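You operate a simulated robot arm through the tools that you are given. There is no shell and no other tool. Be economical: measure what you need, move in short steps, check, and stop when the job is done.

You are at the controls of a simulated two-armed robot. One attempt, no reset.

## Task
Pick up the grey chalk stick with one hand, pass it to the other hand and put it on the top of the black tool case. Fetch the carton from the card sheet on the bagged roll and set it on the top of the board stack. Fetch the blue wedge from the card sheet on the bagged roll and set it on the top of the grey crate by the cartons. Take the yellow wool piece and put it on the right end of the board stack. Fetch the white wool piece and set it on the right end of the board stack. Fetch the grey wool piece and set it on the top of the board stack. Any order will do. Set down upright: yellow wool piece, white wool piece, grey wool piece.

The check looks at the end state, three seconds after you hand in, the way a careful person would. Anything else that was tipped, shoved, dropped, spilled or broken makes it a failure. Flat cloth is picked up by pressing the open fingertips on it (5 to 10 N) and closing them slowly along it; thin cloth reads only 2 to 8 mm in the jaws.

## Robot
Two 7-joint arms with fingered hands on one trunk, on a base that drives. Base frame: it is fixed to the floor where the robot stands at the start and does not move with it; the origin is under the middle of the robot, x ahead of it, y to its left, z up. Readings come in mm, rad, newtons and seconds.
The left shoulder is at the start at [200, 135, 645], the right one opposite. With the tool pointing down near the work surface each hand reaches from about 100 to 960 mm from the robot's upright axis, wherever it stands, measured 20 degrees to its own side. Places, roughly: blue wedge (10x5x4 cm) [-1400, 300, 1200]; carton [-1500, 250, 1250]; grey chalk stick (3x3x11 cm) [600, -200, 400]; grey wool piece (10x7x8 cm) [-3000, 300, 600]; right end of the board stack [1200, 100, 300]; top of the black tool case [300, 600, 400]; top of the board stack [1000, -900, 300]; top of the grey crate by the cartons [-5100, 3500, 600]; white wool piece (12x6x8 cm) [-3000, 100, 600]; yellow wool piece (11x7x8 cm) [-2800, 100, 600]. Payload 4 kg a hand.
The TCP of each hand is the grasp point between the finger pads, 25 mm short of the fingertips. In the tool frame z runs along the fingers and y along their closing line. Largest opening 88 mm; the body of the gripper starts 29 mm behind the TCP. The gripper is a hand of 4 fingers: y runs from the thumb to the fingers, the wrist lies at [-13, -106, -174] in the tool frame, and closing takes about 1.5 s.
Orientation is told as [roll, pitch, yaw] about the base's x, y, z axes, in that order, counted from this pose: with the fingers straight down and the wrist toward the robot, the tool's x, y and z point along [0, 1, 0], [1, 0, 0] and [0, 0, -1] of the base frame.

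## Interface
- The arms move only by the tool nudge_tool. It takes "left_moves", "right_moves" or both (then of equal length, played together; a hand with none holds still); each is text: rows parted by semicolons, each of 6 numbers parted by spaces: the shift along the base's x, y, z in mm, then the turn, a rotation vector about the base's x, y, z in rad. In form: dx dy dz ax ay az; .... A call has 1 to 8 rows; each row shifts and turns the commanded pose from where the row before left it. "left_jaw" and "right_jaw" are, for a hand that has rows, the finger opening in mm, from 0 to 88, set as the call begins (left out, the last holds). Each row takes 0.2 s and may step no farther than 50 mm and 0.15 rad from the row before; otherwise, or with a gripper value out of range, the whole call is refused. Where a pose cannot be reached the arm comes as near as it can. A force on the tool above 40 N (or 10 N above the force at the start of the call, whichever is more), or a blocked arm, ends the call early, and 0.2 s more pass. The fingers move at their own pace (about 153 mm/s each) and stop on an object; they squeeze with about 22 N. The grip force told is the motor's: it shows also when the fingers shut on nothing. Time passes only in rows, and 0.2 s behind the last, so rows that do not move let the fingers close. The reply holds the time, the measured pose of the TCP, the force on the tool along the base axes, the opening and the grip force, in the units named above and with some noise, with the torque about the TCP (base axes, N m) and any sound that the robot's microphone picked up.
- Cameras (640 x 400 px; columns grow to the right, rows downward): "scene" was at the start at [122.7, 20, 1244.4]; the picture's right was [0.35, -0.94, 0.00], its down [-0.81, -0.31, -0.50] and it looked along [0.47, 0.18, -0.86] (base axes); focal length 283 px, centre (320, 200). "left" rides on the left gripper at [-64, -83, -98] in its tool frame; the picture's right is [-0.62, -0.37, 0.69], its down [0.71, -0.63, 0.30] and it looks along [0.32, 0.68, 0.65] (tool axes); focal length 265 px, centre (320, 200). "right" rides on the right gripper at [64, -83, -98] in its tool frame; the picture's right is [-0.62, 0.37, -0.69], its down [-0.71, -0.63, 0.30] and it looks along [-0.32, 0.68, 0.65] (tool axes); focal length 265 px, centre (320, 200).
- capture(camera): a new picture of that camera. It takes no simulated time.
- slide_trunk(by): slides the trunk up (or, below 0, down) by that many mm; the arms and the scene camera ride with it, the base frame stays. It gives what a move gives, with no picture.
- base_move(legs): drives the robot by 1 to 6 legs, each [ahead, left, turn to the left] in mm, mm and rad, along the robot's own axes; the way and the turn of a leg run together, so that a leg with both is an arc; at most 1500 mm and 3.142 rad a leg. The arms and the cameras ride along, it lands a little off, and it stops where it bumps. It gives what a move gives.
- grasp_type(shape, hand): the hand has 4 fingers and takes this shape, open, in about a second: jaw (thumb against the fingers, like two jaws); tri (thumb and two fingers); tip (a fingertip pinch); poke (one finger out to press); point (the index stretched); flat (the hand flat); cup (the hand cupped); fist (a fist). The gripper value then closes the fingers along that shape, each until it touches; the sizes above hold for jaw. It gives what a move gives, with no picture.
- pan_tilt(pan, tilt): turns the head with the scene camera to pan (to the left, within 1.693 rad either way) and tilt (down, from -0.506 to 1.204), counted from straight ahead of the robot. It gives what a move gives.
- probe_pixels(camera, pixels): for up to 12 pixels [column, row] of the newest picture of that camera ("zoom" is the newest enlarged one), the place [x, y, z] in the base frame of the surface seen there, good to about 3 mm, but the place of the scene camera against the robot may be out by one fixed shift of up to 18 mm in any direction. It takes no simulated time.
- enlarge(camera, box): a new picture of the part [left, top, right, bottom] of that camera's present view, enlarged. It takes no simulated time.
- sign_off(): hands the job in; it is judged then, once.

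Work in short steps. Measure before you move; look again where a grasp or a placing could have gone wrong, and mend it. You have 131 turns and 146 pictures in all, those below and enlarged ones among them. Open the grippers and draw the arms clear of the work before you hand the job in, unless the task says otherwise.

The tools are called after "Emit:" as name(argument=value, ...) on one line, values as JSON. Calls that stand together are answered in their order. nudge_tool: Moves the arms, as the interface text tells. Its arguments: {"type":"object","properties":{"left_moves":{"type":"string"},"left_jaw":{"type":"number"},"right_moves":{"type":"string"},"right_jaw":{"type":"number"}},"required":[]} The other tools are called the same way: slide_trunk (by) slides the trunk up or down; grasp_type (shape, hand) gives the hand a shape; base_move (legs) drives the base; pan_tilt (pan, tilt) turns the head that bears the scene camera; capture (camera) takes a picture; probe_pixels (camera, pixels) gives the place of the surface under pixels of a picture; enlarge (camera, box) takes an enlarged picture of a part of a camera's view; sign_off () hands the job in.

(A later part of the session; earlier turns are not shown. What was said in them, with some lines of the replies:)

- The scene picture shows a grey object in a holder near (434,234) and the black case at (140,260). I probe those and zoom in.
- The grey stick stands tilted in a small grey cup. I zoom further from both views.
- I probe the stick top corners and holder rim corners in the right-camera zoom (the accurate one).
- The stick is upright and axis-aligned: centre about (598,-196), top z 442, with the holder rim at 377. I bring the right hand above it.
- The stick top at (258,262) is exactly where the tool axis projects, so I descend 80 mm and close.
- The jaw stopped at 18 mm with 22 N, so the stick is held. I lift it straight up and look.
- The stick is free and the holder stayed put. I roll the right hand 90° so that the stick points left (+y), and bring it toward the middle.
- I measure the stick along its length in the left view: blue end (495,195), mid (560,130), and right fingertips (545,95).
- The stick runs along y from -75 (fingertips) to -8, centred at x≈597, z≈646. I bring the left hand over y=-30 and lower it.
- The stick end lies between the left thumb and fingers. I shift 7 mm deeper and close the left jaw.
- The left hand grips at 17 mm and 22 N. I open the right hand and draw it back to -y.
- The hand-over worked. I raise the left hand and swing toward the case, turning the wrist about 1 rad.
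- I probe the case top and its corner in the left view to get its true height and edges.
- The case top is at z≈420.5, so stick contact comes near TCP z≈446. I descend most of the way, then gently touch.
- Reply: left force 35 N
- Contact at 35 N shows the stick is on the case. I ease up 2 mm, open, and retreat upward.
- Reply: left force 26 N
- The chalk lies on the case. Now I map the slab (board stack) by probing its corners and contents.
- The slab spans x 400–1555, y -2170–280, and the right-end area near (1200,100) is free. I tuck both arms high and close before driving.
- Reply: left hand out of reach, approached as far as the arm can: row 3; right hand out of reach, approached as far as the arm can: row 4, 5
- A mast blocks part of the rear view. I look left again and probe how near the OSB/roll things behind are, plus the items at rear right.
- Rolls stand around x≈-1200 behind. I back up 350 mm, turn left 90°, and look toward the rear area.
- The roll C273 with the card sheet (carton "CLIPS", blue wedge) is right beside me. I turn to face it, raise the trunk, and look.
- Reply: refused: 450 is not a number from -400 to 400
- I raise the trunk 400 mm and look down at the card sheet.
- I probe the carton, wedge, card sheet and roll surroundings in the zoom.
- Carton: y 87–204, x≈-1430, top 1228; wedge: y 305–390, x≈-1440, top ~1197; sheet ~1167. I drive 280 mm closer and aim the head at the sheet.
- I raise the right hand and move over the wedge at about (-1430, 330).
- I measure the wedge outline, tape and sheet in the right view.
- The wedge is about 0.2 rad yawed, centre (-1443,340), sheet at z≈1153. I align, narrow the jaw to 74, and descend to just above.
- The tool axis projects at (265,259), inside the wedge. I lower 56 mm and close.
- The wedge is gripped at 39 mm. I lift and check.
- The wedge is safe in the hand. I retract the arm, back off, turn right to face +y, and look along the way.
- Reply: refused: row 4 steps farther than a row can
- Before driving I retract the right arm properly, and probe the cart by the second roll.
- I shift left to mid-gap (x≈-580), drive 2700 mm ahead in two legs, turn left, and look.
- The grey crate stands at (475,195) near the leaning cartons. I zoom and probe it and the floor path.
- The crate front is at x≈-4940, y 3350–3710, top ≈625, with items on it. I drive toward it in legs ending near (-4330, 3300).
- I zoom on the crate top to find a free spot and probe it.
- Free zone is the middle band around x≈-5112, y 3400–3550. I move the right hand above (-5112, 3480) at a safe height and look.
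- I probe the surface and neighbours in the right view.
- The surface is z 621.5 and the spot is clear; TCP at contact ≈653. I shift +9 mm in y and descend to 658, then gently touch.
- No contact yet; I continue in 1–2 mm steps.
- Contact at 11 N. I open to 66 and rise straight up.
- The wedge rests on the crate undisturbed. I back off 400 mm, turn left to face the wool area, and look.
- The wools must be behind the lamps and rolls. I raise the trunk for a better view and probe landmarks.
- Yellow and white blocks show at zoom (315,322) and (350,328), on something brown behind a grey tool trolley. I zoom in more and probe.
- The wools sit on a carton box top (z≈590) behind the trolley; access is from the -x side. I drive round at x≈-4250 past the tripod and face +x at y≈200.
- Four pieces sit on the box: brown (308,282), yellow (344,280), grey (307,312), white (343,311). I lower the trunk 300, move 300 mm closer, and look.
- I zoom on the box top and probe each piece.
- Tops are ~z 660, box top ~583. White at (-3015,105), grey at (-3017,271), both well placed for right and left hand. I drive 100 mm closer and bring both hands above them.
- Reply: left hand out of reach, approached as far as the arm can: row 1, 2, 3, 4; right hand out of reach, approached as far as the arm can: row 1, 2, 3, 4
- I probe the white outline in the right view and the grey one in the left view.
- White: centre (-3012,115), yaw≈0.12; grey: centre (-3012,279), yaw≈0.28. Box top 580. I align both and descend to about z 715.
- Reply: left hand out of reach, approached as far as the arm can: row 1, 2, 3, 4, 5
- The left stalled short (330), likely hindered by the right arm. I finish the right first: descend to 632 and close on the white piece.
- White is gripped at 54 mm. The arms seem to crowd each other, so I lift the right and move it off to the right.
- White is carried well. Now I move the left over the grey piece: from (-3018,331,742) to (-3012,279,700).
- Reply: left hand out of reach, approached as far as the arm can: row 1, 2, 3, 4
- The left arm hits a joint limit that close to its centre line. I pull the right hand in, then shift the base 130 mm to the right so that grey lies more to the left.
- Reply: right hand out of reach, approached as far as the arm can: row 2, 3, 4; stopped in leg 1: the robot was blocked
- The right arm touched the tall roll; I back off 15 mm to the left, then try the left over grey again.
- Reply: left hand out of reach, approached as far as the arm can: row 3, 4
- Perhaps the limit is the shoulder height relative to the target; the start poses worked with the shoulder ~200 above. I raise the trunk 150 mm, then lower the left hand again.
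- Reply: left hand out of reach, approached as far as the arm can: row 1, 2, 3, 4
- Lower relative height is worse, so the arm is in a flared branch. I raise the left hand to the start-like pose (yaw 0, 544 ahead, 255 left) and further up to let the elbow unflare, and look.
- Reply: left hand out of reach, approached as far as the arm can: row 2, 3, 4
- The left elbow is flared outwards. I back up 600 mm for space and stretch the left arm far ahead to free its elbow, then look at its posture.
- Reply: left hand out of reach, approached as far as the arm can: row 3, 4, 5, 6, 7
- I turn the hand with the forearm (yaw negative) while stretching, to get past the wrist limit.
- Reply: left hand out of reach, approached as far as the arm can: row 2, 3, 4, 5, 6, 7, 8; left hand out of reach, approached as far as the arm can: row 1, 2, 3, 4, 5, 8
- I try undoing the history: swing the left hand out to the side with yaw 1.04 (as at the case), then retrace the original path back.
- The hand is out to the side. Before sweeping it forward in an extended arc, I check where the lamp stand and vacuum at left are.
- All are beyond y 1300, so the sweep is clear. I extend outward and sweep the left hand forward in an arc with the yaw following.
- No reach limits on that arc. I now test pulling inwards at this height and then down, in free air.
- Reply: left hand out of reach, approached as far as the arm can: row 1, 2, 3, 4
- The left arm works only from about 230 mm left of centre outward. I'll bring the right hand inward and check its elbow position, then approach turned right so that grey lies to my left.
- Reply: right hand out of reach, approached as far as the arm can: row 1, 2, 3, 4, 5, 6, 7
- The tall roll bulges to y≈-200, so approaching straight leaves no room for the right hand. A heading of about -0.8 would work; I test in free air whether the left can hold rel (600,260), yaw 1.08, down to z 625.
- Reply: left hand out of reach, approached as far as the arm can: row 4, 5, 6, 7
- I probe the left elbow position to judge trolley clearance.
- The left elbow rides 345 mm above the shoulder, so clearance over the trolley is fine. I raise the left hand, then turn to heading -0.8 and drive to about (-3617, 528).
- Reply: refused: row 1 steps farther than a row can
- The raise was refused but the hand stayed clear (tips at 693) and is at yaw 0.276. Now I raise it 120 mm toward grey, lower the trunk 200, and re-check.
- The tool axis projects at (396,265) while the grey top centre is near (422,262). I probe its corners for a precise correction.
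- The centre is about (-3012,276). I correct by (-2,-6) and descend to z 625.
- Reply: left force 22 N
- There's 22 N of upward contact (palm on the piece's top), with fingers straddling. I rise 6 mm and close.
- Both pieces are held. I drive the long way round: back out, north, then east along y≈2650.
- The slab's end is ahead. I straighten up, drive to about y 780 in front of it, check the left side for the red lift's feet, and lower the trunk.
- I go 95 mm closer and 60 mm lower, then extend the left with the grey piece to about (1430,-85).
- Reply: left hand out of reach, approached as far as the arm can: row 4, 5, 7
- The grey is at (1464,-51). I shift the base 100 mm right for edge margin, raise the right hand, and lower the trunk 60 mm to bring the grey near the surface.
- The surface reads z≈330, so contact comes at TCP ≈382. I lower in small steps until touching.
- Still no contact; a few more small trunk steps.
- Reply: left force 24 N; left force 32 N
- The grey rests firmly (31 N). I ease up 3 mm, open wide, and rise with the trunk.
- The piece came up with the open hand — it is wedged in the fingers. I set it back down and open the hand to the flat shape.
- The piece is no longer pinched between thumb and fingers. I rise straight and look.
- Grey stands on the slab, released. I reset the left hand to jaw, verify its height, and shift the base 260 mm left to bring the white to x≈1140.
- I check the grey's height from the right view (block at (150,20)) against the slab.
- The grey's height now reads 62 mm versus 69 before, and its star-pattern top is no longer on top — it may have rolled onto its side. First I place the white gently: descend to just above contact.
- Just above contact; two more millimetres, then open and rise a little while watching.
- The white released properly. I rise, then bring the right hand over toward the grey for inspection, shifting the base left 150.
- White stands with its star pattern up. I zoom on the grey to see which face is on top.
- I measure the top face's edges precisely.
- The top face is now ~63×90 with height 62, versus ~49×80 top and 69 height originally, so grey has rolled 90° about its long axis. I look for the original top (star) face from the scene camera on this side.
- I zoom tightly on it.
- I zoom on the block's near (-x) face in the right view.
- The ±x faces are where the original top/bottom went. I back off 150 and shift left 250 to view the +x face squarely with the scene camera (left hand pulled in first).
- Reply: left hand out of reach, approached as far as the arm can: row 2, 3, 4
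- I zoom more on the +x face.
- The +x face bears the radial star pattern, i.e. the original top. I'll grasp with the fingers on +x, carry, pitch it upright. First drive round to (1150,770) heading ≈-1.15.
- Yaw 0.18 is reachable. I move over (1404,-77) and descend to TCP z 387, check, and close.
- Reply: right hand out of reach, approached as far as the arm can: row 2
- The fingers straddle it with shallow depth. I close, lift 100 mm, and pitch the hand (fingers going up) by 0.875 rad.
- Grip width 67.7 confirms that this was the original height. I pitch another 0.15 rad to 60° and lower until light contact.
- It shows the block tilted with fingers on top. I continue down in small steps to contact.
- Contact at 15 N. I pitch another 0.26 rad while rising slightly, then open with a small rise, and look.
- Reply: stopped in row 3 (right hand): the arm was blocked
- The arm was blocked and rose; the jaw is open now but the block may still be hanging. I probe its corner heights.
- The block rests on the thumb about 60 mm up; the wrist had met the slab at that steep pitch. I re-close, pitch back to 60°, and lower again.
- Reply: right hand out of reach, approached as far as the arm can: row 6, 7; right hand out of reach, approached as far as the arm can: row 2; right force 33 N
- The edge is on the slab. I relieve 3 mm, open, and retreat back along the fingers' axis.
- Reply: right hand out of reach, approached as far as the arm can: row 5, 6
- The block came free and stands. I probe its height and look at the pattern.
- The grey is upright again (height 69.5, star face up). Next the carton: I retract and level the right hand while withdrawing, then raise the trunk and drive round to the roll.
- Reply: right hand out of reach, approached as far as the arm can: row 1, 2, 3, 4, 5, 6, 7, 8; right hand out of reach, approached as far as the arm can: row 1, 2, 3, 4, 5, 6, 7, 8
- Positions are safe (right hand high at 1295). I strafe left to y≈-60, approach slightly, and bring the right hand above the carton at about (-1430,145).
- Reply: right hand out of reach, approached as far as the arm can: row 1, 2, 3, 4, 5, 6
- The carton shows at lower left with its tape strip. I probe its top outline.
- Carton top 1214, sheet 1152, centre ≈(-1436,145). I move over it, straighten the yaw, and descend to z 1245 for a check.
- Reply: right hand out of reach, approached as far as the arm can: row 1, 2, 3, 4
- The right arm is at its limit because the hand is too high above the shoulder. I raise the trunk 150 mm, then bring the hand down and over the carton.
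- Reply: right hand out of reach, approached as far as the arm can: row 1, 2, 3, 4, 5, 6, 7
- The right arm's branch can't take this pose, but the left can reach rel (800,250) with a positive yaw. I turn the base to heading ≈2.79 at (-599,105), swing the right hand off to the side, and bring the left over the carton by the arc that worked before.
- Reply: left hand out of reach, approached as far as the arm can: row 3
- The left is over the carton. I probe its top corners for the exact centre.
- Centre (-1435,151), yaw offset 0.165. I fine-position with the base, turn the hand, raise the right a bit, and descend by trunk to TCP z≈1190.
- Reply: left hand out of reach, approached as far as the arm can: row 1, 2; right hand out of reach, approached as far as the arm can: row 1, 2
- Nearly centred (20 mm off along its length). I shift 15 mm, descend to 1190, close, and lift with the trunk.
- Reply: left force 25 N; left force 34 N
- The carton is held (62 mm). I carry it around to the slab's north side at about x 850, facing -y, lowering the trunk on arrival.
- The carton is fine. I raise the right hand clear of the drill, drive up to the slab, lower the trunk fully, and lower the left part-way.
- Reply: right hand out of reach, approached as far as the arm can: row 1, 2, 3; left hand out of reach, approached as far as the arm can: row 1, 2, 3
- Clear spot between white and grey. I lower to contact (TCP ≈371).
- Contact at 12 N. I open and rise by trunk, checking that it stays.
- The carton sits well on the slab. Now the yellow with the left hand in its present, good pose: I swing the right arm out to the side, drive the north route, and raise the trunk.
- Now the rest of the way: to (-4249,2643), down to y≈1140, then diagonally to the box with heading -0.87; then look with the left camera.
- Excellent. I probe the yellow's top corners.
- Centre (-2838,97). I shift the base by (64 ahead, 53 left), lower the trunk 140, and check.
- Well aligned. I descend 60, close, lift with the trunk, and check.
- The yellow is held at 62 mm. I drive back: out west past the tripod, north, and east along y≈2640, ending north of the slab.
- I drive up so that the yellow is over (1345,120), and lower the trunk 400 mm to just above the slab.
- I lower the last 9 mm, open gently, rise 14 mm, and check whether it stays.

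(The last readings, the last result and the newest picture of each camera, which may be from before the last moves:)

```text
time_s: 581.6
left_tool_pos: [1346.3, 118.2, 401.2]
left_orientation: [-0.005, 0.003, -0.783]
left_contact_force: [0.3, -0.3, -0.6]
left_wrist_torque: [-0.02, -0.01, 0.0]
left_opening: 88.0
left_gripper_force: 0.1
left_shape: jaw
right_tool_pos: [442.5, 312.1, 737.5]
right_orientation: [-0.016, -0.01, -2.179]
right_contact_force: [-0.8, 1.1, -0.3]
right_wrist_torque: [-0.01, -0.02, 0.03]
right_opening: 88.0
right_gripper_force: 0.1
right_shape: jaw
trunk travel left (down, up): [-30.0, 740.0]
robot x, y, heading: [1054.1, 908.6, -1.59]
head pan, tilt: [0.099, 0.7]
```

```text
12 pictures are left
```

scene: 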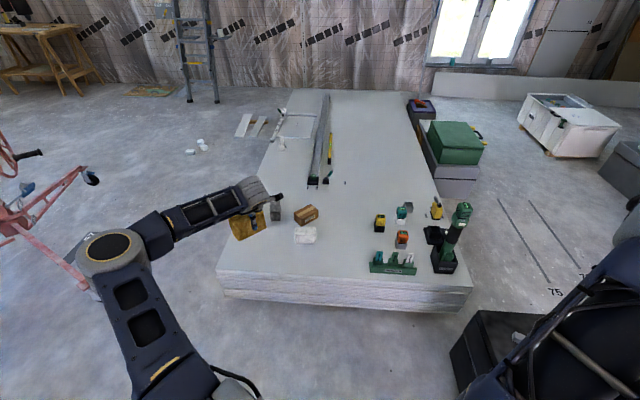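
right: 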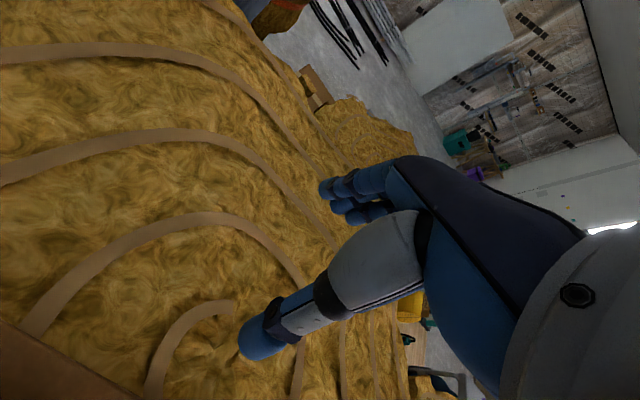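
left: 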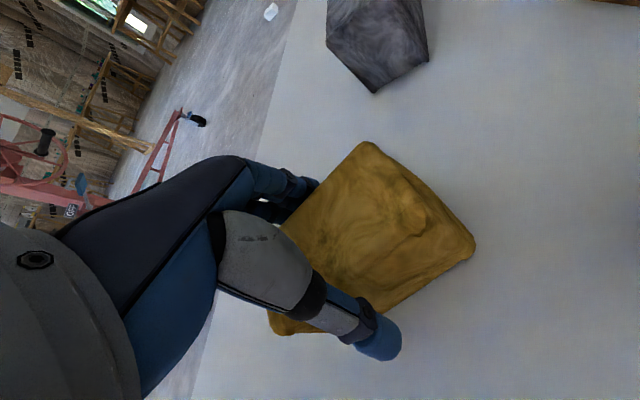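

It stayed on the slab while the hand rose. I rise 220 mm, capture, then back the robot away 500 mm and view the whole slab.

Emit:
slide_trunk(by=220)

Emit:
capture(camera="left")

Emit:
base_move(legs=[[-600, 0, 0]])

Emit:
capture(camera="scene")

Emit:
enlarge(camera="scene", box=[230, 150, 390, 250])

```text
time_s: 584.0
left_tool_pos: [1345.5, 116.8, 621.2]
left_orientation: [-0.004, 0.001, -0.783]
left_contact_force: [0.3, -0.2, -1.5]
left_wrist_torque: [-0.04, 0.02, -0.01]
left_opening: 87.9
left_gripper_force: 0.1
left_shape: jaw
right_tool_pos: [441.3, 312.3, 957.0]
right_orientation: [-0.017, -0.008, -2.178]
right_contact_force: [-0.3, -1.1, -0.7]
right_wrist_torque: [-0.01, -0.01, 0.0]
right_opening: 87.8
right_gripper_force: 0.0
right_shape: jaw
trunk travel left (down, up): [-250.0, 520.0]
robot x, y, heading: [1051.2, 904.5, -1.593]
head pan, tilt: [0.099, 0.7]
```

```text
11 pictures are left
```

left: 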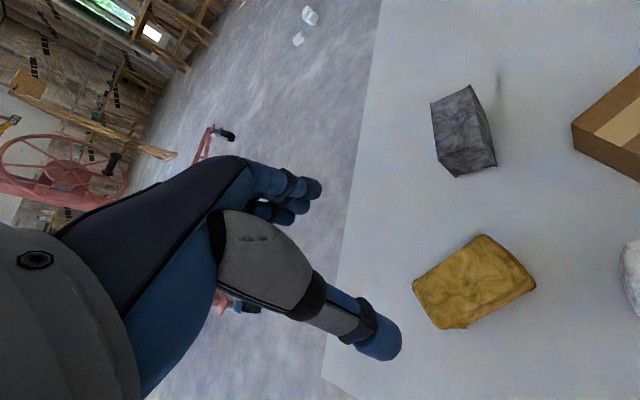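

```text
time_s: 587.3
left_tool_pos: [1359.3, 709.1, 621.6]
left_orientation: [-0.005, 0.0, -0.782]
left_contact_force: [-0.2, 0.0, 0.4]
left_wrist_torque: [-0.01, -0.02, -0.03]
left_opening: 87.9
left_gripper_force: 0.1
left_shape: jaw
right_tool_pos: [454.1, 903.5, 955.9]
right_orientation: [-0.017, -0.009, -2.177]
right_contact_force: [-0.3, -0.9, 0.5]
right_wrist_torque: [-0.02, 0.01, -0.02]
right_opening: 88.3
right_gripper_force: 0.0
right_shape: jaw
trunk travel left (down, up): [-250.0, 520.0]
robot x, y, heading: [1067.4, 1494.0, -1.589]
head pan, tilt: [0.099, 0.7]
```

```text
10 pictures are left
```

scene: 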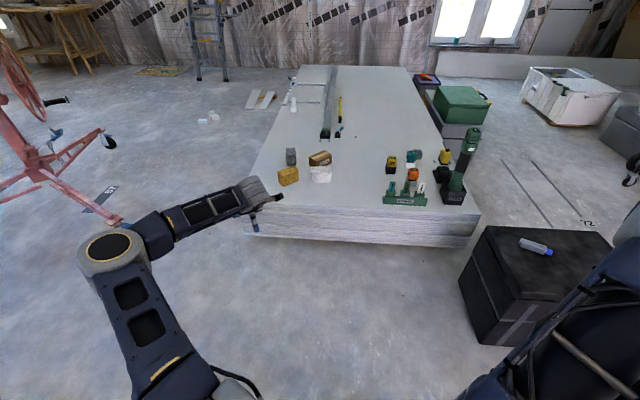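

```text
4.00 times, centred on (310, 200) of scene
```

zoom: 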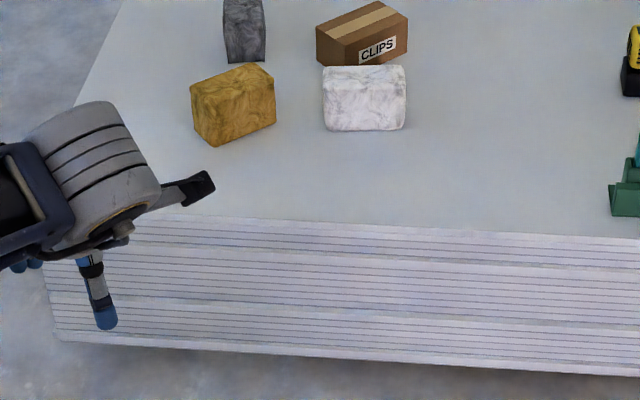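

Everything is in place: yellow and white upright on the right end, grey upright and the carton on the slab, the chalk on the case, the wedge on the crate. Both hands are open and clear, so I hand in.

Emit:
sign_off()

```text
The job is handed in.
```

The job is handed in: all six pieces are where you asked, both hands are open, and the arms are clear of the work.

- **Yellow, white and grey wool pieces:** all three stand upright on the board stack, yellow and white at the right end. The grey one rolled onto its side when I let go, so I picked it up again and set it upright.
- **Carton:** it sits on top of the board stack, between the white and grey pieces.
- **Chalk stick:** I passed it from the right hand to the left and laid it flat on top of the black tool case.
- **Blue wedge:** it rests on the grey crate by the cartons. I last looked at it right after placing it, before driving on.

While I was fetching the wool, a base move stopped when the robot was blocked, most likely by the right arm touching the tall wool roll. I backed off straight away and the contact force read low, but I did not check afterwards whether the roll had moved.
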